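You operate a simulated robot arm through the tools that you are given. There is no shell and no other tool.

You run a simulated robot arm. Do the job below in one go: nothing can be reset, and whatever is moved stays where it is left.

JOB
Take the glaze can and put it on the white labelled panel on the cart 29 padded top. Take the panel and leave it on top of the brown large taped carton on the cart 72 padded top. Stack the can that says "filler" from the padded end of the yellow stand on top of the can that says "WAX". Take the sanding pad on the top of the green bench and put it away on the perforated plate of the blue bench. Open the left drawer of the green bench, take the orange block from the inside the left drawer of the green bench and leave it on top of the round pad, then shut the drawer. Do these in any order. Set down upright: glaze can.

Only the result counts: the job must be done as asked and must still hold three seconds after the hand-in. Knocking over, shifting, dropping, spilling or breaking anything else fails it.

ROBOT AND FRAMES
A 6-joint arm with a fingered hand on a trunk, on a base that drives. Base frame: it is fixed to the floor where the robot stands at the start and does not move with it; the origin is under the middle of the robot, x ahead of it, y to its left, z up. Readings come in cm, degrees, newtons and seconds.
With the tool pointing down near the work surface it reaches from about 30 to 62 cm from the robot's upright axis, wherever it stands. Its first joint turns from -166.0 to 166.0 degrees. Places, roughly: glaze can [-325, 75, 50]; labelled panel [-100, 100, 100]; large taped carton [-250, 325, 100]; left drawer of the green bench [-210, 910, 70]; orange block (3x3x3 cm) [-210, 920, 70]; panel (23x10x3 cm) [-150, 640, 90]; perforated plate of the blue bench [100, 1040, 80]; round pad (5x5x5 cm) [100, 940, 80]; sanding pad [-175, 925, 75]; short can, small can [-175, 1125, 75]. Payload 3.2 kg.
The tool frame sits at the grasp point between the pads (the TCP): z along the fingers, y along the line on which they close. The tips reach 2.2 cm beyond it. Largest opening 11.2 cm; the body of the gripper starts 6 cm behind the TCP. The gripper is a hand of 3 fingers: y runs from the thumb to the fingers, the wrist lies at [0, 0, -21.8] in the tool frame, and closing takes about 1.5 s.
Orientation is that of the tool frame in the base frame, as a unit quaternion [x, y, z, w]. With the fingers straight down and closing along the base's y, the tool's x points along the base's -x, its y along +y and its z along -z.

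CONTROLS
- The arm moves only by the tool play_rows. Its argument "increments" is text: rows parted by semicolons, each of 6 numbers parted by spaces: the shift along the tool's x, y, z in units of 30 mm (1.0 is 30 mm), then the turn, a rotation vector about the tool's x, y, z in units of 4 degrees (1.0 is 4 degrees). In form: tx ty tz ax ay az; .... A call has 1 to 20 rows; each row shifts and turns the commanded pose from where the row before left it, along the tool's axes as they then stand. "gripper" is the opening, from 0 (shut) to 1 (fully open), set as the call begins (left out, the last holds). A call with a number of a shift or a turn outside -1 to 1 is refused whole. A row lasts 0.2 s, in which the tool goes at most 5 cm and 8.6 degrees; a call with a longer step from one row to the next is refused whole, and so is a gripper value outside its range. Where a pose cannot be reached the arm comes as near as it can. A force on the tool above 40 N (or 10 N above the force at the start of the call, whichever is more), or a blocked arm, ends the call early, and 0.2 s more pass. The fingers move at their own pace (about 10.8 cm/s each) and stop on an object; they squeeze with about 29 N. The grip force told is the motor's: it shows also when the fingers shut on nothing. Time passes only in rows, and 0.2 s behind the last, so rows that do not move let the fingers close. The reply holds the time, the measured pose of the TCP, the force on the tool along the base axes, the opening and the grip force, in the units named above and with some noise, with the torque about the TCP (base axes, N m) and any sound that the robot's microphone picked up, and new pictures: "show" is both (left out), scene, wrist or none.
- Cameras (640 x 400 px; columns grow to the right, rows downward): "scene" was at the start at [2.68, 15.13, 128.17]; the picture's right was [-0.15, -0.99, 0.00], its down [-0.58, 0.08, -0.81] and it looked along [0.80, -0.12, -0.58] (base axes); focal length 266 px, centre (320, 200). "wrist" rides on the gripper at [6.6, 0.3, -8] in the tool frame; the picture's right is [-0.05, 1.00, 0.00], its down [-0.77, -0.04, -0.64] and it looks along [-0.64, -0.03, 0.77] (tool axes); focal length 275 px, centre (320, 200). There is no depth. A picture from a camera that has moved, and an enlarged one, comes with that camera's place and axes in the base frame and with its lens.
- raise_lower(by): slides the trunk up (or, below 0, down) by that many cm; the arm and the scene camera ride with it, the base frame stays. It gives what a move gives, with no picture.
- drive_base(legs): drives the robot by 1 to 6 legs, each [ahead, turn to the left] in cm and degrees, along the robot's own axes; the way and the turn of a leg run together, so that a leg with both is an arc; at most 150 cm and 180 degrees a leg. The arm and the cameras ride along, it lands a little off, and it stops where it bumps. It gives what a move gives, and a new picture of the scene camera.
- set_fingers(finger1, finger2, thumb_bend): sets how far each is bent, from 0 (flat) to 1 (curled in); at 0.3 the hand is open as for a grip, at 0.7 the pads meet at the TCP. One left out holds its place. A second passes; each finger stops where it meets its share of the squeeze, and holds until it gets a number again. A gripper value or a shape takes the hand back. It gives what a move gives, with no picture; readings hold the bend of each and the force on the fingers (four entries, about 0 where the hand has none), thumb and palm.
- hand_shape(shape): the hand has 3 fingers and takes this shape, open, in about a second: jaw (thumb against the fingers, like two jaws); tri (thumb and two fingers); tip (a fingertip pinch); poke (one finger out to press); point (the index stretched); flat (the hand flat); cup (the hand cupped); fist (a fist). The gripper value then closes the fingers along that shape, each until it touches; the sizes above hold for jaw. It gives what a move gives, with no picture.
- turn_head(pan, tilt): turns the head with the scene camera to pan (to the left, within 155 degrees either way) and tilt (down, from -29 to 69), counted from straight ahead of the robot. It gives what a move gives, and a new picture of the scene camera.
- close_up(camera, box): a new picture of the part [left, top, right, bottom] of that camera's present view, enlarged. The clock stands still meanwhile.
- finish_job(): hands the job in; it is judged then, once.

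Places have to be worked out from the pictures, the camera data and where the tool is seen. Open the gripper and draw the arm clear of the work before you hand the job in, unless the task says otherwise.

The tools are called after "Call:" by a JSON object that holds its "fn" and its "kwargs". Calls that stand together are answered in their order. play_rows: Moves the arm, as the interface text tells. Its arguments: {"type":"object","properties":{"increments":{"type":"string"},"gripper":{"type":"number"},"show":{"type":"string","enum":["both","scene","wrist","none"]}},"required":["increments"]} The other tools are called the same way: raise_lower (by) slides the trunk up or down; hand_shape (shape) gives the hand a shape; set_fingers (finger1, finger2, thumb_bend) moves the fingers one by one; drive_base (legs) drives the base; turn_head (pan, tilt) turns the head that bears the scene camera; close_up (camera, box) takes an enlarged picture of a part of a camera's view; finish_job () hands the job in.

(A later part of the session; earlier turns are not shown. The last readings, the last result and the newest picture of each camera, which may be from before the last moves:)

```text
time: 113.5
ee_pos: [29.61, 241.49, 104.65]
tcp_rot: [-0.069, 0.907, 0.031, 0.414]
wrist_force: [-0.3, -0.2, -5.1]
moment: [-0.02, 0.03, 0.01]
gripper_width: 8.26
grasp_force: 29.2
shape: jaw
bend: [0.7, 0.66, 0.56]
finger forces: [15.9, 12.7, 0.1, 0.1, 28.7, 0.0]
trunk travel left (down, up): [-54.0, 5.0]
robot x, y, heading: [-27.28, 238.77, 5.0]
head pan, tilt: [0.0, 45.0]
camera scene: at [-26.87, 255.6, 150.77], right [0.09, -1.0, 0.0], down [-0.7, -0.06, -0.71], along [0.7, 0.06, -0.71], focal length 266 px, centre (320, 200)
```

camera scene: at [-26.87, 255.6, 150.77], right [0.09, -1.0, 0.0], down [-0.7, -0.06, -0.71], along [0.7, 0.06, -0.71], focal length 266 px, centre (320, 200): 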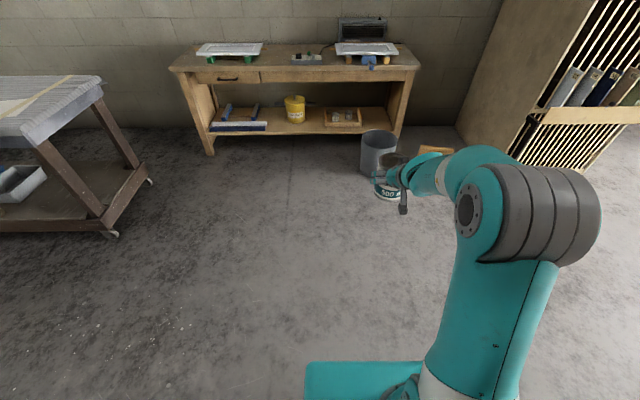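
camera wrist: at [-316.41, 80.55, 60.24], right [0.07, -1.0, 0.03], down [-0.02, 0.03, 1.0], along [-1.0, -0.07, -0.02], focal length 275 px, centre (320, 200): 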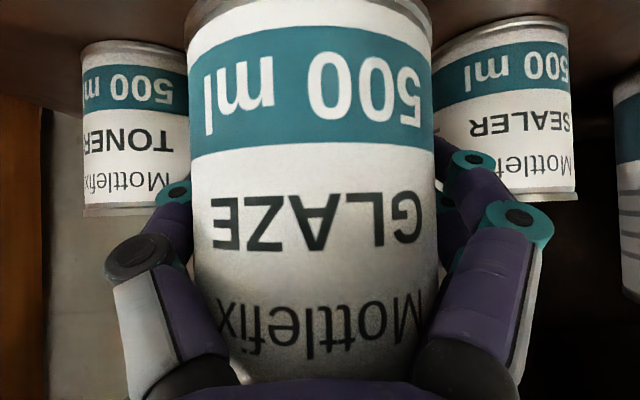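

I'm back in the main aisle at (-27, 239). I turn right, drive down to level with the labelled panel (y≈100), keeping a little off the carts, and turn to face cart 29.

Call:
{"fn": "drive_base", "kwargs": {"legs": [[0, -91], [139, 0], [0, -94]]}}

Call:
{"fn": "turn_head", "kwargs": {"pan": 0, "tilt": 50}}

```text
time: 128.2
ee_pos: [-77.53, 103.86, 104.64]
tcp_rot: [0.909, 0.022, -0.415, 0.009]
wrist_force: [-0.4, -0.1, -6.1]
moment: [-0.01, -0.01, -0.01]
gripper_width: 8.26
grasp_force: 29.3
shape: jaw
bend: [0.7, 0.66, 0.57]
finger forces: [16.5, 11.2, 0.0, 0.0, 28.1, 0.1]
trunk travel left (down, up): [-54.0, 5.0]
robot x, y, heading: [-20.34, 100.34, 179.2]
head pan, tilt: [0.0, 45.0]
camera scene: at [-22.83, 83.71, 150.77], right [0.01, 1.0, 0.0], down [0.71, -0.01, -0.71], along [-0.71, 0.01, -0.71], focal length 266 px, centre (320, 200)
```

scene: 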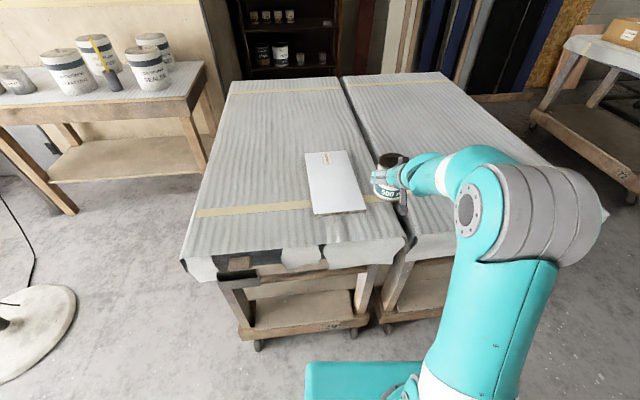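

```text
time: 128.9
ee_pos: [-77.48, 103.85, 104.42]
tcp_rot: [0.909, 0.022, -0.415, 0.009]
wrist_force: [0.6, 1.0, -4.8]
moment: [-0.02, 0.05, 0.03]
gripper_width: 8.28
grasp_force: 28.5
shape: jaw
bend: [0.7, 0.66, 0.57]
finger forces: [16.4, 11.4, 0.0, 0.1, 28.1, 0.0]
trunk travel left (down, up): [-54.0, 5.0]
robot x, y, heading: [-20.37, 100.29, 179.3]
head pan, tilt: [0.0, 50.0]
camera scene: at [-22.4, 83.69, 150.08], right [0.01, 1.0, 0.0], down [0.77, -0.01, -0.64], along [-0.64, 0.01, -0.77], focal length 266 px, centre (320, 200)
```

scene: 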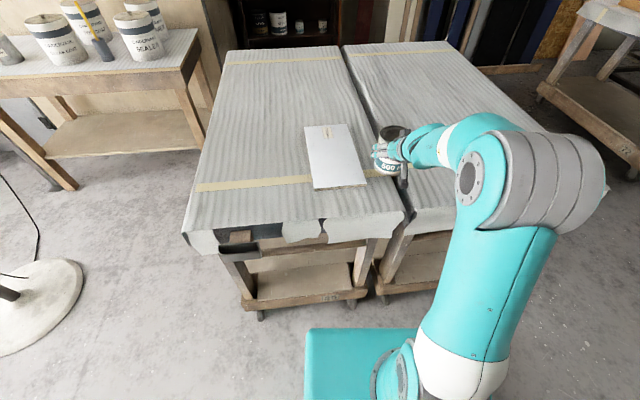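

Triangulating, the panel's top is at z≈91 with its centre near (-92.5, 88.5). I move the can above it, keeping about 4 cm of height.

Call:
{"fn": "play_rows", "kwargs": {"increments": "-0.367 0.606 0.548 0 0 0; -0.367 0.606 0.548 0 0 0; -0.367 0.606 0.548 0 0 0; -0.367 0.606 0.548 0 0 0; -0.367 0.606 0.548 0 0 0; -0.367 0.606 0.548 0 0 0; -0.367 0.606 0.548 0 0 0; -0.367 0.606 0.548 0 0 0; 0 0 0 0 -0.1 0; 0 0 0 0 0 0"}}

```text
time: 131.1
ee_pos: [-92.47, 88.48, 102.43]
tcp_rot: [0.908, 0.022, -0.419, 0.009]
wrist_force: [1.0, -0.6, -5.8]
moment: [0.01, 0.02, -0.01]
gripper_width: 8.27
grasp_force: 29.3
shape: jaw
bend: [0.7, 0.66, 0.57]
finger forces: [16.5, 11.2, 0.0, 0.1, 28.1, 0.0]
trunk travel left (down, up): [-54.0, 5.0]
robot x, y, heading: [-20.5, 100.61, 179.3]
head pan, tilt: [0.0, 50.0]
camera scene: at [-22.42, 83.67, 150.07], right [0.01, 1.0, 0.0], down [0.77, -0.01, -0.64], along [-0.64, 0.01, -0.77], focal length 266 px, centre (320, 200)
camera wrist: at [-81.96, 88.77, 102.74], right [0.02, -1.0, 0.03], down [-0.02, 0.03, 1.0], along [-1.0, -0.02, -0.02], focal length 275 px, centre (320, 200)
```

scene: 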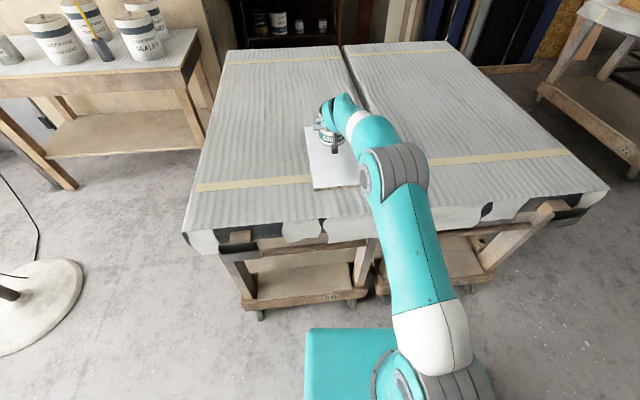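
wrist: 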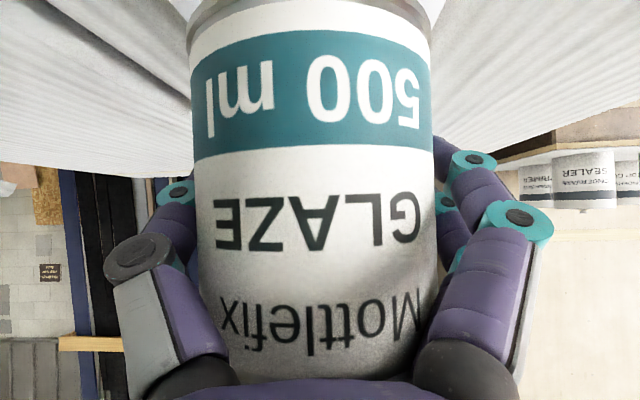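

The can hangs over the panel's middle. I take a closer look, then lower it.

Call:
{"fn": "close_up", "kwargs": {"camera": "scene", "box": [270, 70, 430, 210]}}

Call:
{"fn": "play_rows", "kwargs": {"increments": "0.252 0 0.218 0 0 0; 0.252 0 0.218 0 0 0; 0.252 0 0.218 0 0 0; 0.252 0 0.218 0 0 0; 0 0 0 0 0 0", "show": "wrist"}}

```text
2.86 times, centred on (350, 140) of scene
camera zoom: at [-22.42, 83.67, 150.07], right [0.01, 1.0, 0.0], down [0.77, -0.01, -0.64], along [-0.64, 0.01, -0.77], focal length 760 px, centre (234, 371)
```

zoom: 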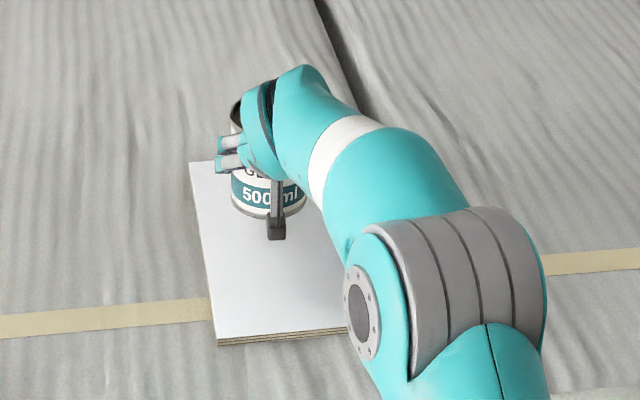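

```text
time: 132.3
ee_pos: [-92.54, 88.45, 98.5]
tcp_rot: [0.908, 0.021, -0.419, 0.009]
wrist_force: [0.4, 0.6, -4.6]
moment: [-0.05, -0.02, 0.01]
gripper_width: 8.28
grasp_force: 29.3
shape: jaw
bend: [0.7, 0.66, 0.57]
finger forces: [16.6, 11.1, 0.1, 0.1, 28.1, 0.0]
trunk travel left (down, up): [-54.0, 5.0]
robot x, y, heading: [-20.58, 100.44, 179.2]
head pan, tilt: [0.0, 50.0]
camera wrist: at [-82.0, 88.82, 98.74], right [0.02, -1.0, 0.03], down [-0.02, 0.03, 1.0], along [-1.0, -0.02, -0.02], focal length 275 px, centre (320, 200)
```

wrist: 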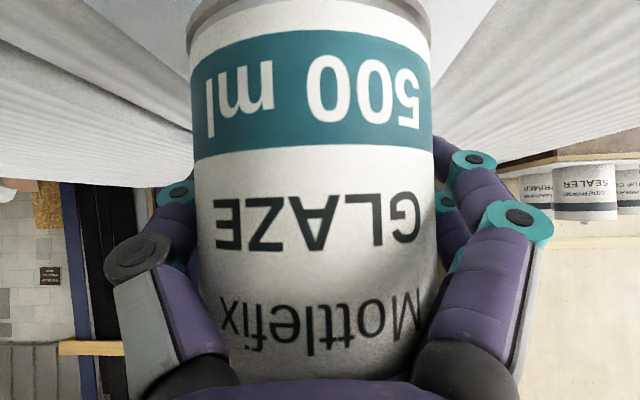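

Still hanging free (weight about 5 N). I lower in small steps until contact shows.

Call:
{"fn": "play_rows", "kwargs": {"increments": "0.08 0 0.07 0 0 0; 0.08 0 0.07 0 0 0; 0.08 0 0.07 0 0 0; 0.08 0 0.07 0 0 0; 0 0 0 0 0 0", "show": "none"}}

Call:
{"fn": "close_up", "kwargs": {"camera": "scene", "box": [300, 90, 380, 160]}}

```text
time: 133.5
ee_pos: [-92.64, 88.6, 97.21]
tcp_rot: [0.908, 0.022, -0.419, 0.01]
wrist_force: [0.0, -0.9, -6.2]
moment: [-0.02, -0.01, -0.02]
gripper_width: 8.28
grasp_force: 29.0
shape: jaw
bend: [0.7, 0.66, 0.57]
finger forces: [16.5, 11.3, 0.1, 0.1, 28.0, 0.1]
trunk travel left (down, up): [-54.0, 5.0]
robot x, y, heading: [-20.25, 100.64, 179.5]
head pan, tilt: [0.0, 50.0]
```

```text
5.71 times, centred on (340, 125) of scene
camera zoom: at [-22.42, 83.67, 150.07], right [0.01, 1.0, 0.0], down [0.77, -0.01, -0.64], along [-0.64, 0.01, -0.77], focal length 1519 px, centre (206, 629)
```

zoom: 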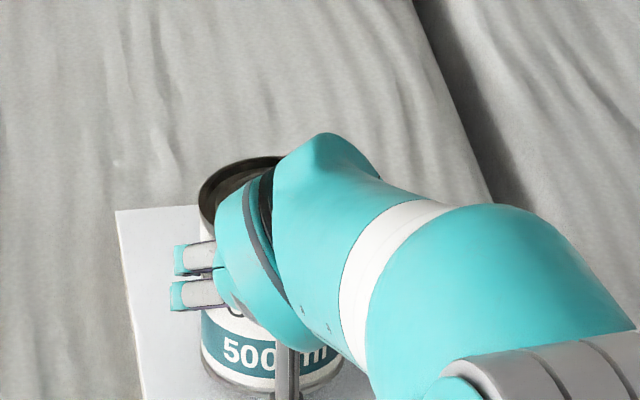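

No contact yet at TCP z=97.2. I keep going down in 3 mm steps.

Call:
{"fn": "play_rows", "kwargs": {"increments": "0.076 0 0.065 0 0 0; 0.076 0 0.065 0 0 0; 0 0 0 0 0 0", "show": "none"}}

Call:
{"fn": "play_rows", "kwargs": {"increments": "0.076 0 0.065 0 0 0; 0.05 0 0.043 0 0 0; 0 0 0 0 0 0", "show": "wrist"}}

```text
time: 134.3
ee_pos: [-92.37, 88.43, 96.69]
tcp_rot: [0.908, 0.022, -0.418, 0.01]
wrist_force: [0.3, -0.1, -5.3]
moment: [0.02, 0.01, 0.01]
gripper_width: 8.26
grasp_force: 29.3
shape: jaw
bend: [0.7, 0.66, 0.57]
finger forces: [16.5, 11.2, 0.1, 0.1, 28.2, 0.0]
trunk travel left (down, up): [-54.0, 5.0]
robot x, y, heading: [-20.68, 100.65, 178.9]
head pan, tilt: [0.0, 50.0]
```

```text
time: 135.1
ee_pos: [-92.5, 88.4, 96.3]
tcp_rot: [0.908, 0.022, -0.419, 0.01]
wrist_force: [0.2, -0.7, -5.0]
moment: [0.0, 0.0, -0.01]
gripper_width: 8.26
grasp_force: 29.1
shape: jaw
bend: [0.7, 0.66, 0.57]
finger forces: [16.5, 11.3, 0.0, 0.0, 28.1, 0.0]
trunk travel left (down, up): [-54.0, 5.0]
robot x, y, heading: [-20.39, 100.62, 179.3]
head pan, tilt: [0.0, 50.0]
camera wrist: at [-81.98, 88.78, 96.42], right [0.02, -1.0, 0.03], down [-0.02, 0.03, 1.0], along [-1.0, -0.02, -0.02], focal length 275 px, centre (320, 200)
```

wrist: 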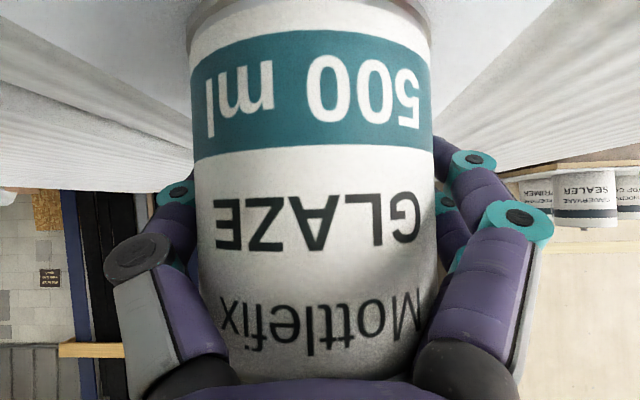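

Still free. Continuing down in small steps while watching the vertical force.

Call:
{"fn": "play_rows", "kwargs": {"increments": "0.076 0 0.065 0 0 0; 0 0 0 0 0 0", "show": "none"}}

Call:
{"fn": "play_rows", "kwargs": {"increments": "0.076 0 0.065 0 0 0; 0 0 0 0 0 0", "show": "none"}}

Call:
{"fn": "play_rows", "kwargs": {"increments": "0.076 0 0.065 0 0 0; 0 0 0 0 0 0", "show": "none"}}

```text
time: 135.7
ee_pos: [-92.49, 88.4, 95.98]
tcp_rot: [0.907, 0.022, -0.42, 0.009]
wrist_force: [0.9, 0.6, -0.6]
moment: [-0.02, 0.12, -0.01]
gripper_width: 8.24
grasp_force: 29.3
shape: jaw
bend: [0.7, 0.66, 0.57]
finger forces: [16.8, 12.4, 0.1, 0.0, 28.4, 0.0]
trunk travel left (down, up): [-54.0, 5.0]
robot x, y, heading: [-20.34, 100.4, 179.4]
head pan, tilt: [0.0, 50.0]
```

```text
time: 136.3
ee_pos: [-92.3, 88.38, 95.91]
tcp_rot: [0.907, 0.023, -0.421, 0.011]
wrist_force: [-3.1, -0.9, 10.9]
moment: [-0.12, 0.27, -0.01]
gripper_width: 8.26
grasp_force: 28.9
shape: jaw
bend: [0.7, 0.66, 0.57]
finger forces: [17.4, 13.1, 0.1, 0.0, 28.6, 0.1]
trunk travel left (down, up): [-54.0, 5.0]
robot x, y, heading: [-20.45, 100.39, 179.3]
head pan, tilt: [0.0, 50.0]
```

```text
time: 136.9
ee_pos: [-92.25, 88.48, 95.69]
tcp_rot: [0.906, 0.021, -0.422, 0.01]
wrist_force: [-7.1, -0.3, 26.6]
moment: [-0.11, 0.34, -0.05]
gripper_width: 8.25
grasp_force: 29.2
shape: jaw
bend: [0.7, 0.66, 0.57]
finger forces: [17.5, 13.0, 0.1, 0.0, 28.2, 0.0]
trunk travel left (down, up): [-54.0, 5.0]
robot x, y, heading: [-20.44, 99.99, 179.2]
head pan, tilt: [0.0, 50.0]
```

The can touched down at TCP z≈96.0 and is now pressed at 27 N. I ease back up half a centimetre to take the pressure off before opening.

Call:
{"fn": "play_rows", "kwargs": {"increments": "-0.07 0 -0.06 0 0 0; -0.06 0 -0.05 0 0 0; 0 0 0 0 0 0", "show": "none"}}

```text
time: 137.7
ee_pos: [-92.38, 88.56, 95.85]
tcp_rot: [0.908, 0.022, -0.418, 0.009]
wrist_force: [-5.0, -2.4, 12.0]
moment: [-0.1, 0.38, 0.01]
gripper_width: 8.25
grasp_force: 28.3
shape: jaw
bend: [0.7, 0.66, 0.57]
finger forces: [17.9, 14.4, 0.1, 0.0, 27.8, 0.0]
trunk travel left (down, up): [-54.0, 5.0]
robot x, y, heading: [-20.11, 100.33, 179.2]
head pan, tilt: [0.0, 50.0]
```

Still 12 N of push, so I lift another 2 mm and then open the hand gently.

Call:
{"fn": "play_rows", "kwargs": {"increments": "-0.06 0 -0.05 0 0 0; 0 0 0 0 0 0", "show": "none"}}

Call:
{"fn": "play_rows", "kwargs": {"increments": "0 0 0 0 0 0; 0 0 0 0 0 0; 0 0 0 0 0 0; 0 0 0 0 0 0; 0 0 0 0 0 0", "gripper": 0.85}}

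```text
time: 138.3
ee_pos: [-92.41, 88.63, 95.89]
tcp_rot: [0.909, 0.021, -0.417, 0.009]
wrist_force: [-0.4, -1.2, 1.3]
moment: [-0.12, 0.27, 0.04]
gripper_width: 8.25
grasp_force: 28.9
shape: jaw
bend: [0.7, 0.66, 0.57]
finger forces: [17.1, 13.3, 0.0, 0.1, 27.9, 0.0]
trunk travel left (down, up): [-54.0, 5.0]
robot x, y, heading: [-20.15, 100.57, 178.8]
head pan, tilt: [0.0, 50.0]
```

```text
time: 139.5
ee_pos: [-92.41, 88.5, 96.08]
tcp_rot: [0.908, 0.021, -0.418, 0.009]
wrist_force: [0.9, -0.7, 0.7]
moment: [0.0, 0.0, 0.0]
gripper_width: 9.51
grasp_force: 0.0
shape: jaw
bend: [0.54, 0.54, 0.5]
finger forces: [0.0, 0.4, 0.0, 0.1, 0.1, 0.1]
trunk travel left (down, up): [-54.0, 5.0]
robot x, y, heading: [-20.23, 100.21, 179.3]
head pan, tilt: [0.0, 50.0]
camera scene: at [-22.34, 83.67, 150.08], right [0.01, 1.0, 0.0], down [0.77, -0.01, -0.64], along [-0.64, 0.01, -0.77], focal length 266 px, centre (320, 200)
camera wrist: at [-81.95, 88.86, 96.31], right [0.02, -1.0, 0.03], down [-0.02, 0.03, 1.0], along [-1.0, -0.02, -0.02], focal length 275 px, centre (320, 200)
```

scene: 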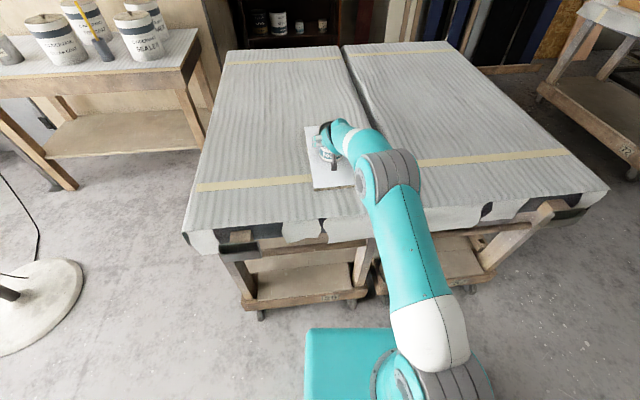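
wrist: 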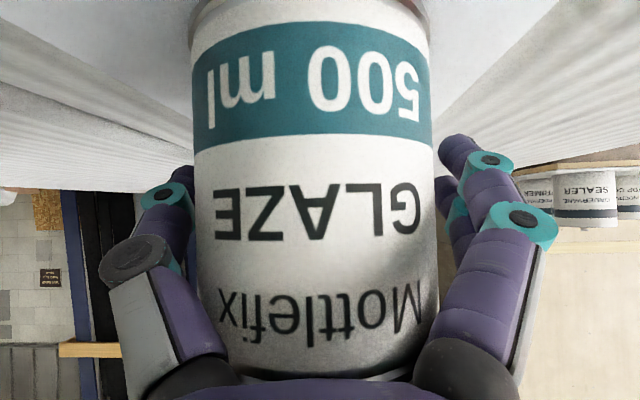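

The can is released and stands upright. I open fully and draw the hand straight back.

Call:
{"fn": "play_rows", "kwargs": {"increments": "0 0 0 0 0 0; 0 0 0 0 0 0; 0 0 0 0 0 0", "gripper": 1, "show": "none"}}

Call:
{"fn": "play_rows", "kwargs": {"increments": "0.4 0 -0.5 0 0 0; 0.4 0 -0.5 0 0 0; 0.4 0 -0.5 0 0 0; 0.4 0 -0.5 0 0 0; 0.4 0 -0.5 0 0 0; 0.3 0 -0.5 0 0 0; 0.2 0 -0.5 0 0 0; 0.2 0 -0.5 0 0 0; 0 0 0 0 0 0"}}

```text
time: 140.3
ee_pos: [-92.45, 88.64, 96.11]
tcp_rot: [0.908, 0.022, -0.419, 0.01]
wrist_force: [1.4, 0.6, -0.1]
moment: [0.01, 0.02, -0.02]
gripper_width: 11.17
grasp_force: 0.0
shape: jaw
bend: [0.3, 0.3, 0.3]
finger forces: [0.0, 1.8, 0.1, 0.0, 2.1, 0.1]
trunk travel left (down, up): [-54.0, 5.0]
robot x, y, heading: [-20.48, 100.56, 179.2]
head pan, tilt: [0.0, 50.0]
```

```text
time: 142.3
ee_pos: [-78.18, 89.09, 97.65]
tcp_rot: [0.908, 0.022, -0.418, 0.009]
wrist_force: [-0.2, -0.5, 0.7]
moment: [0.02, -0.02, -0.01]
gripper_width: 11.21
grasp_force: 0.0
shape: jaw
bend: [0.3, 0.3, 0.3]
finger forces: [0.0, 0.0, 0.1, 0.0, 0.1, 0.0]
trunk travel left (down, up): [-54.0, 5.0]
robot x, y, heading: [-20.75, 100.35, 179.2]
head pan, tilt: [0.0, 50.0]
camera scene: at [-22.34, 83.68, 150.08], right [0.01, 1.0, 0.0], down [0.77, -0.01, -0.64], along [-0.64, 0.01, -0.77], focal length 266 px, centre (320, 200)
camera wrist: at [-67.61, 89.45, 97.91], right [0.02, -1.0, 0.03], down [-0.02, 0.03, 1.0], along [-1.0, -0.02, -0.02], focal length 275 px, centre (320, 200)
```

scene: 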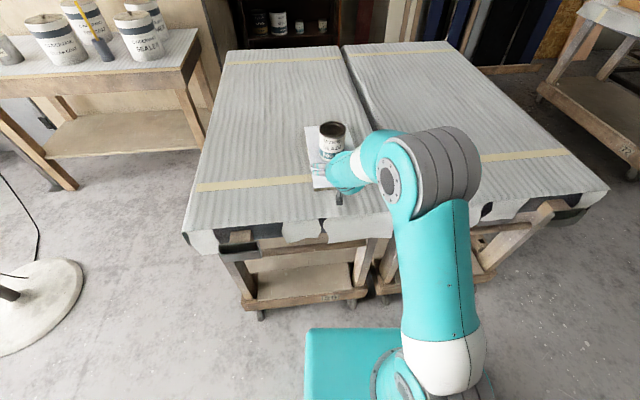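
wrist: 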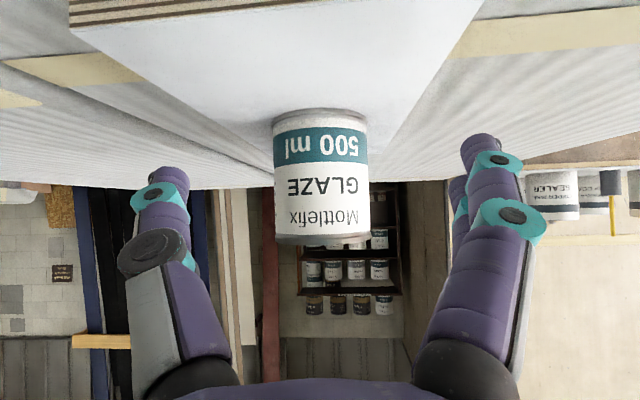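

The glaze can stands upright in the middle of the labelled panel. I back away, bring the hand back to pointing down, and head up the aisle towards the panel at about (-150, 640).

Call:
{"fn": "drive_base", "kwargs": {"legs": [[-20, 0]]}}

Call:
{"fn": "play_rows", "kwargs": {"increments": "0.3 0 -0.2 0 1 0; 0.3 0 -0.2 0 1 0; 0.3 0 -0.2 0 1 0; 0.3 0 -0.2 0 1 0; 0.3 0 -0.2 0 1 0; 0.3 0 -0.2 0 1 0; 0.3 0 -0.2 0 1 0; 0.3 0 -0.2 0 1 0; 0.3 0 -0.2 0 1 0; 0.3 0 -0.2 0 1 0; 0 0 0 0 1 0; 0 0 0 0 1 0; 0 0 0 0 0.4 0", "show": "none"}}

Call:
{"fn": "drive_base", "kwargs": {"legs": [[0, -89], [150, 0], [150, 0]]}}

Call:
{"fn": "turn_head", "kwargs": {"pan": 15, "tilt": 15}}

```text
time: 143.9
ee_pos: [-57.99, 88.82, 97.64]
tcp_rot: [0.907, 0.021, -0.42, 0.009]
wrist_force: [0.9, -0.1, 0.2]
moment: [0.0, 0.02, -0.02]
gripper_width: 11.2
grasp_force: 0.0
shape: jaw
bend: [0.3, 0.3, 0.3]
finger forces: [0.0, 0.1, 0.0, 0.0, 0.0, 0.0]
trunk travel left (down, up): [-54.0, 5.0]
robot x, y, heading: [-0.59, 100.03, 179.4]
head pan, tilt: [0.0, 50.0]
camera scene: at [-2.13, 83.42, 150.08], right [0.01, 1.0, 0.0], down [0.77, -0.01, -0.64], along [-0.64, 0.01, -0.77], focal length 266 px, centre (320, 200)
```

scene: 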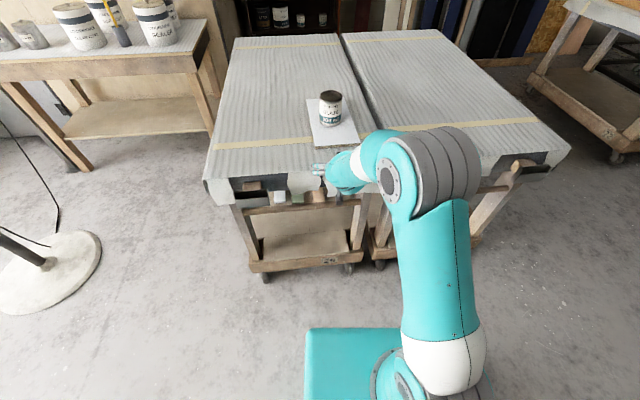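

```text
time: 146.7
ee_pos: [-50.14, 90.04, 97.49]
tcp_rot: [0.997, 0.013, -0.074, -0.013]
wrist_force: [0.1, -0.3, 0.1]
moment: [-0.03, 0.01, -0.01]
gripper_width: 11.19
grasp_force: 0.0
shape: jaw
bend: [0.3, 0.3, 0.3]
finger forces: [0.0, 0.0, 0.1, 0.1, 0.0, 0.0]
out of reach, approached as far as the arm can: row 2, 3, 4, 5
trunk travel left (down, up): [-54.0, 5.0]
robot x, y, heading: [-0.21, 100.23, 179.5]
head pan, tilt: [0.0, 50.0]
```

```text
time: 165.0
ee_pos: [-9.16, 450.17, 97.46]
tcp_rot: [0.72, -0.69, -0.044, -0.062]
wrist_force: [0.8, -0.3, 0.2]
moment: [0.0, 0.03, -0.01]
gripper_width: 11.18
grasp_force: 0.0
shape: jaw
bend: [0.3, 0.3, 0.3]
finger forces: [0.0, 0.0, 0.1, 0.0, 0.0, 0.2]
trunk travel left (down, up): [-54.0, 5.0]
robot x, y, heading: [1.64, 400.28, 90.0]
head pan, tilt: [0.0, 50.0]
camera scene: at [-14.71, 401.9, 150.08], right [1.0, 0.0, 0.0], down [0.0, -0.77, -0.64], along [0.0, 0.64, -0.77], focal length 266 px, centre (320, 200)
```

scene: 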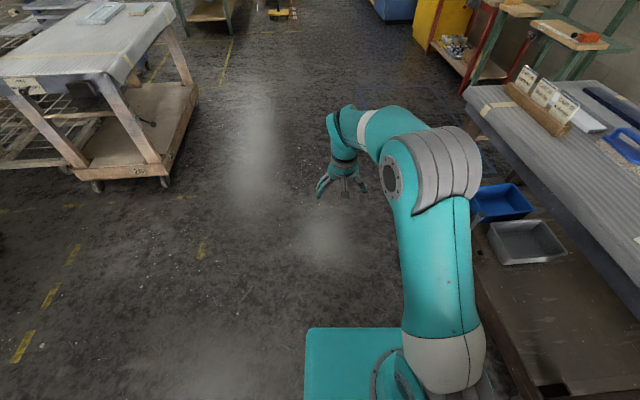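

```text
time: 166.0
ee_pos: [-9.13, 450.06, 97.35]
tcp_rot: [0.72, -0.69, -0.043, -0.061]
wrist_force: [-0.1, 1.1, -0.1]
moment: [-0.01, -0.01, 0.01]
gripper_width: 11.18
grasp_force: 0.1
shape: jaw
bend: [0.3, 0.3, 0.3]
finger forces: [0.1, 0.0, 0.1, 0.0, 0.0, 0.0]
trunk travel left (down, up): [-54.0, 5.0]
robot x, y, heading: [1.95, 400.76, 90.5]
head pan, tilt: [15.0, 15.0]
camera scene: at [-17.13, 403.2, 155.44], right [0.96, 0.26, 0.0], down [0.07, -0.25, -0.97], along [-0.25, 0.93, -0.26], focal length 266 px, centre (320, 200)
```

scene: 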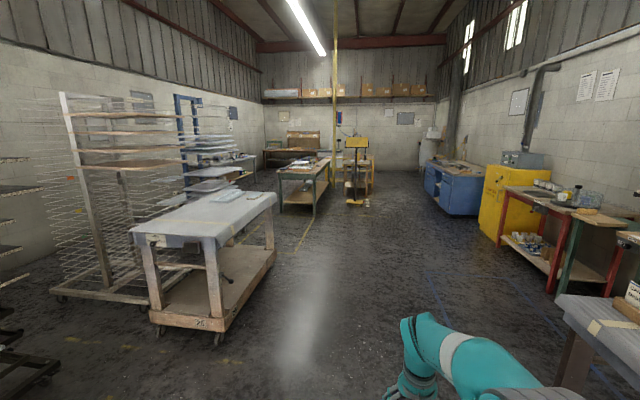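

There's a cart on the left with a flat panel on top. I zoom in on it.

Call:
{"fn": "close_up", "kwargs": {"camera": "scene", "box": [120, 150, 300, 260]}}

Call:
{"fn": "close_up", "kwargs": {"camera": "scene", "box": [260, 110, 400, 220]}}

Call:
{"fn": "close_up", "kwargs": {"camera": "scene", "box": [400, 120, 560, 240]}}

```text
3.56 times, centred on (210, 205) of scene
camera zoom: at [-17.13, 403.2, 155.44], right [0.96, 0.26, 0.0], down [0.07, -0.25, -0.97], along [-0.25, 0.93, -0.26], focal length 945 px, centre (711, 182)
```

zoom: 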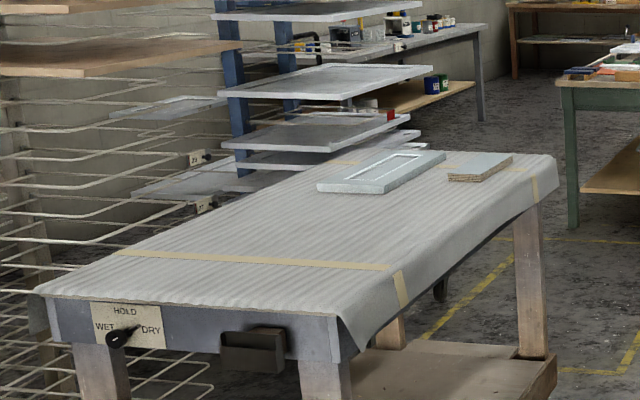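

```text
3.64 times, centred on (330, 165) of scene
camera zoom: at [-17.13, 403.2, 155.44], right [0.96, 0.26, 0.0], down [0.07, -0.25, -0.97], along [-0.25, 0.93, -0.26], focal length 967 px, centre (284, 327)
```

zoom: 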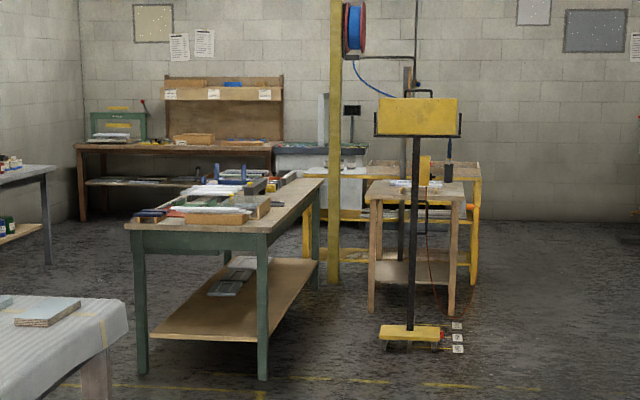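

```text
3.33 times, centred on (480, 180) of scene
camera zoom: at [-17.13, 403.2, 155.44], right [0.96, 0.26, 0.0], down [0.07, -0.25, -0.97], along [-0.25, 0.93, -0.26], focal length 886 px, centre (-213, 267)
```

zoom: 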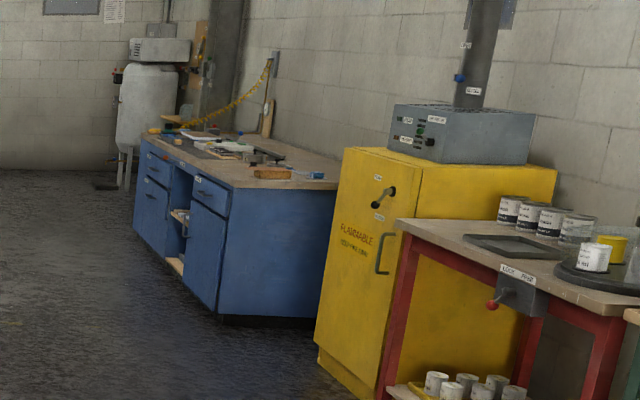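

The 23x10x3 panel must be the small block at the far right end of cart 26, matching the rough place given. I drive up level with it and look left.

Call:
{"fn": "raise_lower", "kwargs": {"by": 5}}

Call:
{"fn": "drive_base", "kwargs": {"legs": [[120, 0], [110, 0]]}}

Call:
{"fn": "turn_head", "kwargs": {"pan": 90, "tilt": 40}}

Call:
{"fn": "close_up", "kwargs": {"camera": "scene", "box": [200, 80, 440, 230]}}

```text
time: 166.9
ee_pos: [-9.15, 449.93, 102.38]
tcp_rot: [0.72, -0.69, -0.043, -0.061]
wrist_force: [0.1, 0.1, -0.5]
moment: [0.02, -0.01, -0.03]
gripper_width: 11.17
grasp_force: 0.1
shape: jaw
bend: [0.3, 0.3, 0.3]
finger forces: [0.0, 0.1, 0.0, 0.0, 0.0, 0.0]
trunk travel left (down, up): [-59.0, 0.0]
robot x, y, heading: [1.64, 400.23, 90.4]
head pan, tilt: [15.0, 15.0]
```

```text
time: 178.2
ee_pos: [-10.19, 679.06, 102.36]
tcp_rot: [0.721, -0.689, -0.044, -0.06]
wrist_force: [0.8, 0.7, 0.2]
moment: [0.02, -0.02, 0.01]
gripper_width: 11.17
grasp_force: 0.2
shape: jaw
bend: [0.3, 0.3, 0.3]
finger forces: [0.0, 0.0, 0.0, 0.0, 0.0, 0.1]
trunk travel left (down, up): [-59.0, 0.0]
robot x, y, heading: [1.07, 629.08, 90.5]
head pan, tilt: [15.0, 15.0]
camera scene: at [-17.94, 632.11, 160.45], right [0.96, 0.27, 0.0], down [0.07, -0.25, -0.97], along [-0.26, 0.93, -0.26], focal length 266 px, centre (320, 200)
```

scene: 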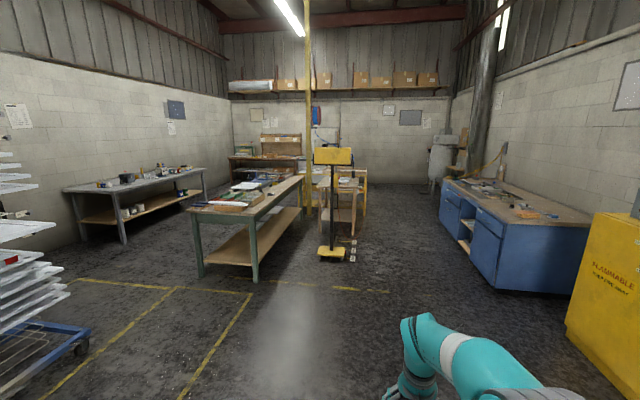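

```text
time: 179.7
ee_pos: [-10.31, 679.08, 102.4]
tcp_rot: [0.721, -0.689, -0.043, -0.06]
wrist_force: [0.3, -1.1, -0.4]
moment: [-0.01, 0.05, 0.01]
gripper_width: 11.2
grasp_force: 0.1
shape: jaw
bend: [0.3, 0.3, 0.3]
finger forces: [0.1, 0.0, 0.0, 0.0, 0.0, 0.0]
trunk travel left (down, up): [-59.0, 0.0]
robot x, y, heading: [0.86, 629.37, 90.5]
head pan, tilt: [90.0, 40.0]
camera scene: at [-23.94, 623.01, 156.5], right [-0.01, 1.0, 0.0], down [0.64, 0.01, -0.77], along [-0.77, -0.01, -0.64], focal length 266 px, centre (320, 200)
```

scene: 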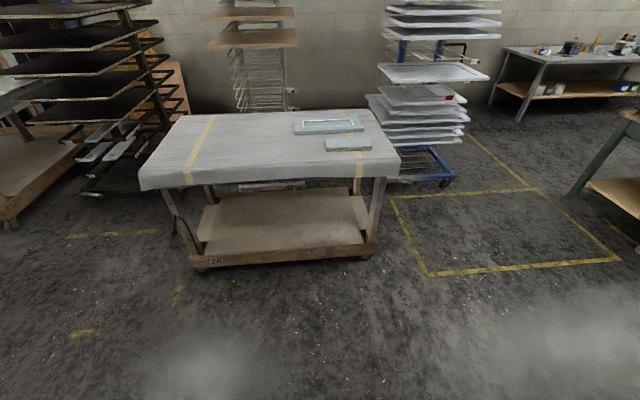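

```text
2.67 times, centred on (320, 155) of scene
camera zoom: at [-23.94, 623.01, 156.5], right [-0.01, 1.0, 0.0], down [0.64, 0.01, -0.77], along [-0.77, -0.01, -0.64], focal length 709 px, centre (320, 320)
```

zoom: 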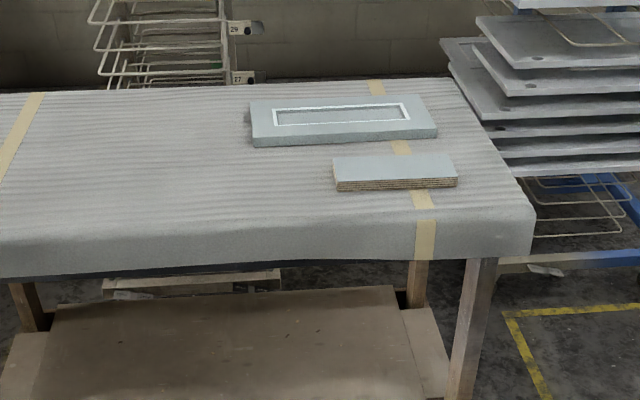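

The small panel's four corners work out to a centre of (-150, 635.6), top z≈90.6, with the long axis about 4° off the y direction. I turn to face the cart and drive close.

Call:
{"fn": "drive_base", "kwargs": {"legs": [[0, 90], [90, 0]]}}

Call:
{"fn": "turn_head", "kwargs": {"pan": -10, "tilt": 50}}

Call:
{"fn": "close_up", "kwargs": {"camera": "wrist", "box": [0, 0, 640, 400]}}

```text
time: 188.3
ee_pos: [-140.09, 615.8, 102.29]
tcp_rot: [0.997, 0.03, -0.074, -0.012]
wrist_force: [0.0, -1.1, -0.7]
moment: [0.02, 0.0, -0.01]
gripper_width: 11.2
grasp_force: 0.0
shape: jaw
bend: [0.3, 0.3, 0.3]
finger forces: [0.1, 0.0, 0.1, 0.1, 0.0, 0.0]
trunk travel left (down, up): [-59.0, 0.0]
robot x, y, heading: [-90.71, 627.83, -178.9]
head pan, tilt: [90.0, 40.0]
camera scene: at [-84.08, 602.59, 156.5], right [-1.0, -0.02, 0.0], down [-0.01, 0.64, -0.77], along [0.02, -0.77, -0.64], focal length 266 px, centre (320, 200)
```

scene: 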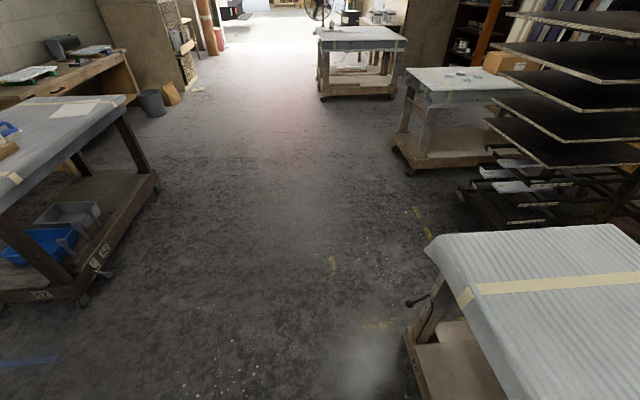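

```text
time: 190.1
ee_pos: [-140.2, 615.95, 102.49]
tcp_rot: [0.997, 0.029, -0.073, -0.011]
wrist_force: [0.0, 0.8, 0.1]
moment: [-0.01, -0.01, 0.01]
gripper_width: 11.16
grasp_force: 0.0
shape: jaw
bend: [0.3, 0.3, 0.3]
finger forces: [0.0, 0.1, 0.1, 0.0, 0.1, 0.1]
trunk travel left (down, up): [-59.0, 0.0]
robot x, y, heading: [-90.82, 627.67, -178.6]
head pan, tilt: [-10.0, 50.0]
camera scene: at [-91.83, 612.26, 155.08], right [0.15, 0.99, 0.0], down [0.76, -0.12, -0.64], along [-0.64, 0.1, -0.77], focal length 266 px, centre (320, 200)
```

scene: 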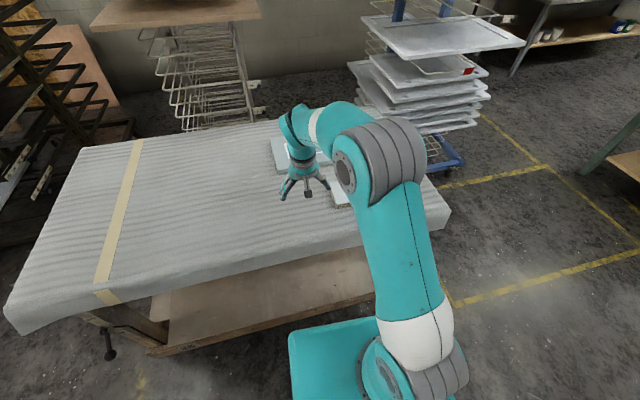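

```text
1.00 times, centred on (320, 200) of wrist (not enlarged: the box is as wide or as high as the picture)
camera zoom: at [-132.21, 615.9, 109.46], right [0.01, -1.0, -0.02], down [-0.67, -0.02, 0.74], along [-0.74, 0.01, -0.67], focal length 275 px, centre (320, 200)
```

zoom: 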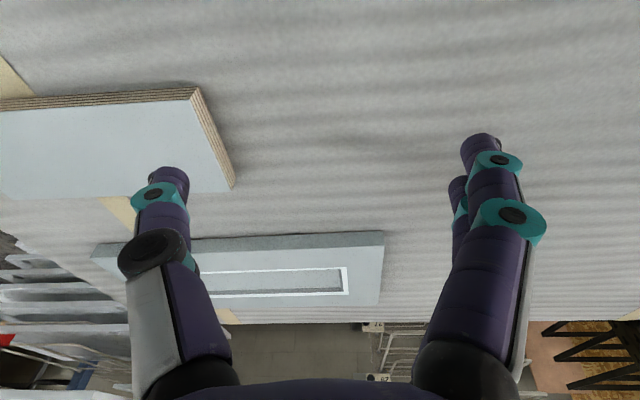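

The panel is within reach, about 51 cm from the arm axis. I level the tool and turn it about 90° so the fingers close across the 10 cm width.

Call:
{"fn": "play_rows", "kwargs": {"increments": "0 0 0 0 1 0; 0 0 0 0 1 0; 0 0 0 0 0 1; 0 0 0 0 0 1; 0 0 0 0 0 1; 0 0 0 0 0 1; 0 0 0 0 0 1; 0 0 0 0 0 1; 0 0 0 0 0 1; 0 0 0 0 0 1; 0 0 0 0 0 1; 0 0 0 0 0 1; 0 0 0 0 0 1; 0 0 0 0 0 1; 0 0 0 0 0 1; 0 0 0 0 0 1; 0 0 0 0 0 1; 0 0 0 0 0 1; 0 0 0 0 0 1; 0 0 0 0 0 1", "show": "wrist"}}

```text
time: 194.3
ee_pos: [-140.11, 615.89, 102.36]
tcp_rot: [0.825, -0.565, -0.012, -0.009]
wrist_force: [0.1, 0.1, -0.1]
moment: [0.01, -0.02, 0.01]
gripper_width: 11.17
grasp_force: 0.1
shape: jaw
bend: [0.3, 0.3, 0.3]
finger forces: [0.0, 0.0, 0.0, 0.1, 0.0, 0.1]
trunk travel left (down, up): [-59.0, 0.0]
robot x, y, heading: [-91.0, 627.71, -178.9]
head pan, tilt: [-10.0, 50.0]
camera wrist: at [-137.79, 609.48, 110.36], right [-0.95, -0.32, 0.0], down [-0.24, 0.71, 0.66], along [-0.21, 0.62, -0.75], focal length 275 px, centre (320, 200)
```

wrist: 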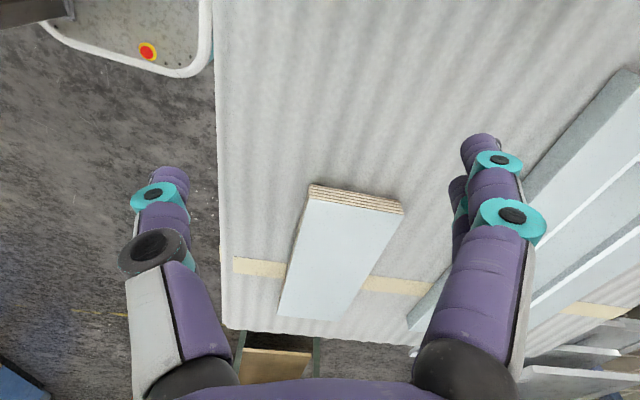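

The 90° turn works. I finish the yaw, level the last tilt and move over the panel's centre (about (-148.5, 636.5)).

Call:
{"fn": "play_rows", "kwargs": {"increments": "0 0 0 0 0.43 0; 0 0 0 0 0 1; 0 0 0 0 0 1; 0 0 0 0 0 1; 0 0 0 0 0 1; 0 0 0 0 0 0.25; -0.88 0.286 0 0 0 0; -0.88 0.286 0 0 0 0; -0.88 0.286 0 0 0 0; -0.88 0.286 0 0 0 0; -0.88 0.286 0 0 0 0; -0.88 0.286 0 0 0 0; -0.88 0.286 0 0 0 0; -0.88 0.286 0 0 0 0; 0 0 0 0 0 0"}}

```text
time: 197.5
ee_pos: [-148.51, 636.52, 102.42]
tcp_rot: [0.732, -0.681, 0.001, -0.001]
wrist_force: [0.7, -0.4, 0.2]
moment: [0.0, -0.03, -0.01]
gripper_width: 11.2
grasp_force: 0.0
shape: jaw
bend: [0.3, 0.3, 0.3]
finger forces: [0.1, 0.1, 0.0, 0.0, 0.0, 0.0]
trunk travel left (down, up): [-59.0, 0.0]
robot x, y, heading: [-90.35, 627.77, -178.9]
head pan, tilt: [-10.0, 50.0]
camera scene: at [-91.82, 612.26, 155.08], right [0.15, 0.99, 0.0], down [0.76, -0.12, -0.64], along [-0.64, 0.1, -0.77], focal length 266 px, centre (320, 200)
camera wrist: at [-148.31, 630.04, 110.51], right [-1.0, -0.03, 0.0], down [-0.02, 0.77, 0.64], along [-0.02, 0.64, -0.77], focal length 275 px, centre (320, 200)
```

scene: 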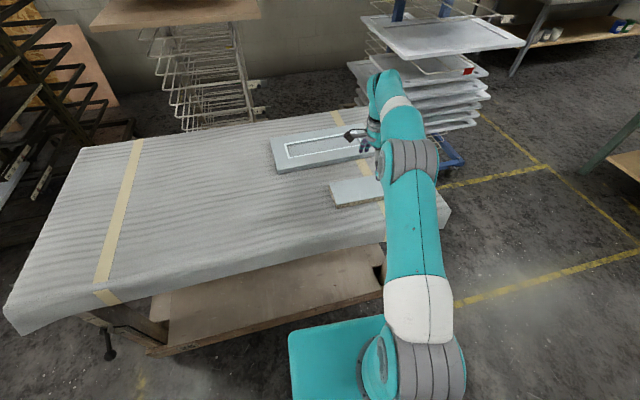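
wrist: 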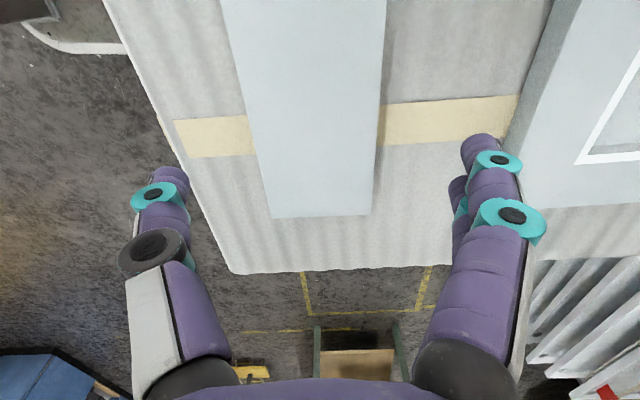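

The panel's centre line is 0.6 cm off the tool's middle. I shift that much, trim the yaw, and descend to just above it to check.

Call:
{"fn": "play_rows", "kwargs": {"increments": "0 -0.2 0 0 0 -0.2; 0 0 0.7 0 0 0; 0 0 0.7 0 0 0; 0 0 0.7 0 0 0; 0 0 0.6 0 0 0; 0 0 0 0 0 0", "show": "wrist"}}

```text
time: 198.9
ee_pos: [-147.86, 636.45, 94.35]
tcp_rot: [0.737, -0.676, 0.001, -0.001]
wrist_force: [-0.1, -0.4, -0.1]
moment: [0.0, -0.01, -0.03]
gripper_width: 11.22
grasp_force: 0.1
shape: jaw
bend: [0.3, 0.3, 0.3]
finger forces: [0.1, 0.1, 0.0, 0.1, 0.0, 0.0]
trunk travel left (down, up): [-59.0, 0.0]
robot x, y, heading: [-90.64, 627.63, -178.8]
head pan, tilt: [-10.0, 50.0]
camera wrist: at [-147.47, 629.91, 102.4], right [-1.0, -0.04, 0.0], down [-0.03, 0.77, 0.64], along [-0.02, 0.64, -0.77], focal length 275 px, centre (320, 200)
```

wrist: 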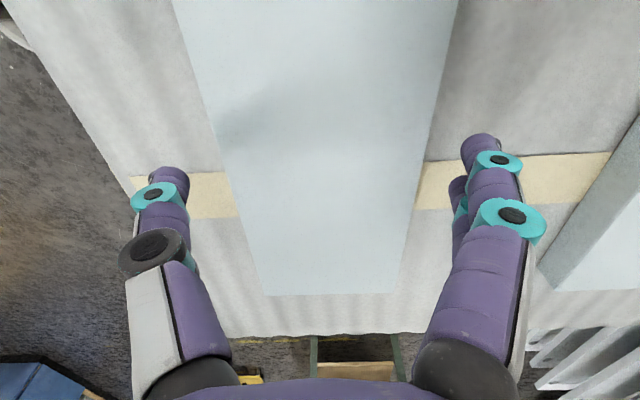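

The panel is centred between the fingers to about 1 mm. I shift 1.5 cm along its length to its middle and go down so the tips are just above the cloth.

Call:
{"fn": "play_rows", "kwargs": {"increments": "-0.5 0.03 0 0 0 0; 0 0 0.5 0 0 0; 0 0 0.5 0 0 0; 0 0 0.2 0 0 0; 0 0 0.1 0 0 0; 0 0 0 0 0 0", "show": "wrist"}}

```text
time: 200.3
ee_pos: [-148.03, 637.92, 90.84]
tcp_rot: [0.738, -0.675, -0.002, 0.002]
wrist_force: [-4.7, 1.2, 33.3]
moment: [0.06, -0.48, -0.03]
gripper_width: 11.17
grasp_force: 0.0
shape: jaw
bend: [0.3, 0.3, 0.29]
finger forces: [6.4, 6.0, 0.0, 0.0, 20.6, 0.0]
trunk travel left (down, up): [-59.0, 0.0]
robot x, y, heading: [-90.48, 627.63, -178.9]
head pan, tilt: [-10.0, 50.0]
camera wrist: at [-147.57, 631.36, 98.84], right [-1.0, -0.04, 0.01], down [-0.03, 0.77, 0.64], along [-0.03, 0.64, -0.77], focal length 275 px, centre (320, 200)
```

wrist: 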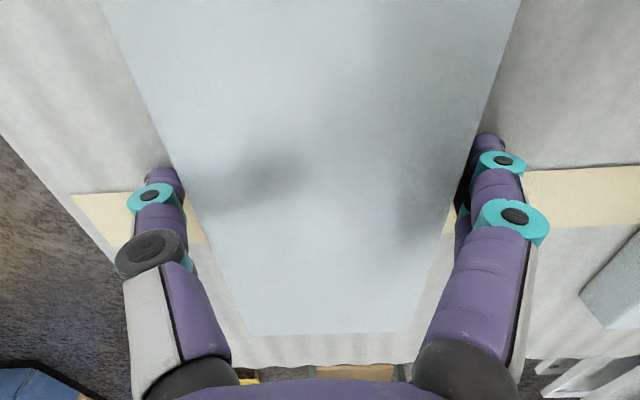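

The tips touched the cloth at TCP z≈90.8. I lift 5 mm and then close on the panel.

Call:
{"fn": "play_rows", "kwargs": {"increments": "0 0 -0.17 0 0 0; 0 0 0 0 0 0", "show": "none"}}

Call:
{"fn": "play_rows", "kwargs": {"increments": "0 0 0 0 0 0; 0 0 0 0 0 0; 0 0 0 0 0 0; 0 0 0 0 0 0; 0 0 0 0 0 0; 0 0 0 0 0 0; 0 0 0 0 0 0; 0 0 0 0 0 0", "gripper": 0, "show": "wrist"}}

```text
time: 200.9
ee_pos: [-147.76, 637.99, 90.75]
tcp_rot: [0.737, -0.676, 0.002, 0.0]
wrist_force: [-0.9, -0.6, 8.4]
moment: [-0.04, 0.07, -0.02]
gripper_width: 11.18
grasp_force: 0.0
shape: jaw
bend: [0.29, 0.29, 0.3]
finger forces: [2.2, 2.4, 0.1, 0.1, 3.7, 0.1]
trunk travel left (down, up): [-59.0, 0.0]
robot x, y, heading: [-90.61, 627.72, -179.0]
head pan, tilt: [-10.0, 50.0]
```

```text
time: 202.7
ee_pos: [-147.79, 637.96, 91.11]
tcp_rot: [0.737, -0.676, -0.001, 0.001]
wrist_force: [0.8, 0.5, 28.3]
moment: [0.02, 0.03, -0.05]
gripper_width: 9.51
grasp_force: 28.9
shape: jaw
bend: [0.55, 0.55, 0.5]
finger forces: [18.4, 18.2, 0.1, 0.0, 35.9, 0.1]
trunk travel left (down, up): [-59.0, 0.0]
robot x, y, heading: [-90.57, 627.69, -178.9]
head pan, tilt: [-10.0, 50.0]
camera wrist: at [-147.45, 631.43, 99.19], right [-1.0, -0.04, 0.0], down [-0.03, 0.77, 0.64], along [-0.03, 0.64, -0.77], focal length 275 px, centre (320, 200)
```

wrist: 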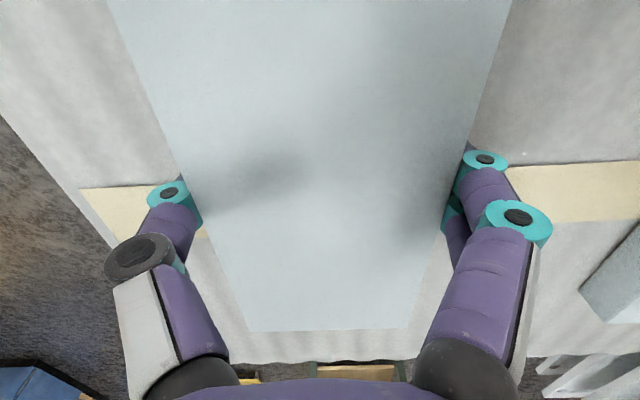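

The panel is gripped at 29 N. I lift it slowly and check that it comes along level.

Call:
{"fn": "play_rows", "kwargs": {"increments": "0 0 -0.2 0 0 0; 0 0 -0.3 0 0 0; 0 0 -0.4 0 0 0; 0 0 -0.5 0 0 0; 0 0 -0.6 0 0 0; 0 0 -0.6 0 0 0; 0 0 -0.6 0 0 0; 0 0 -0.6 0 0 0; 0 0 -0.6 0 0 0; 0 0 -0.6 0 0 0; 0 0 -0.6 0 0 0; 0 0 -0.6 0 0 0; 0 0 -0.6 0 0 0; 0 0 -0.6 0 0 0; 0 0 -0.6 0 0 0; 0 0 0 0 0 0"}}

```text
time: 206.1
ee_pos: [-147.21, 635.5, 111.71]
tcp_rot: [0.738, -0.675, 0.001, -0.001]
wrist_force: [-0.2, -0.2, -3.8]
moment: [0.07, 0.02, 0.0]
gripper_width: 9.55
grasp_force: 29.4
shape: jaw
bend: [0.55, 0.55, 0.51]
finger forces: [12.9, 13.1, 0.0, 0.0, 26.0, 0.1]
out of reach, approached as far as the arm can: row 12, 13, 14, 15
trunk travel left (down, up): [-59.0, 0.0]
robot x, y, heading: [-90.35, 628.06, -178.9]
head pan, tilt: [-10.0, 50.0]
camera scene: at [-91.88, 612.26, 155.08], right [0.15, 0.99, 0.0], down [0.76, -0.12, -0.64], along [-0.64, 0.1, -0.77], focal length 266 px, centre (320, 200)
camera wrist: at [-146.85, 629.02, 119.86], right [-1.0, -0.04, 0.0], down [-0.03, 0.77, 0.64], along [-0.03, 0.64, -0.77], focal length 275 px, centre (320, 200)
```

scene: 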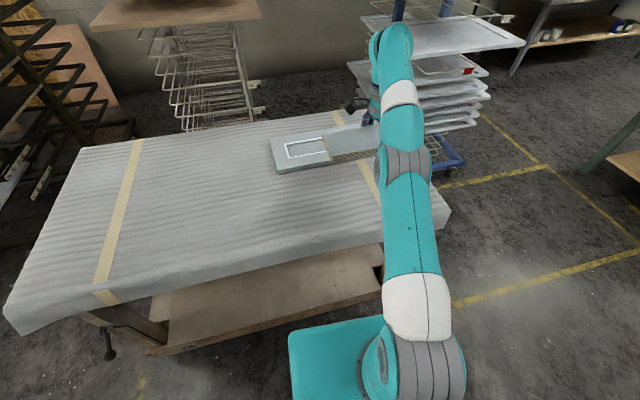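
wrist: 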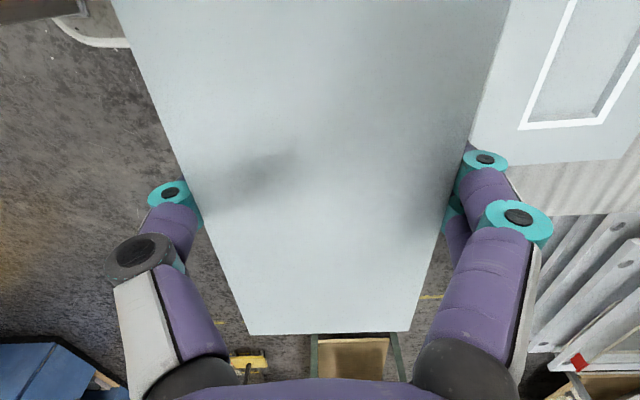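

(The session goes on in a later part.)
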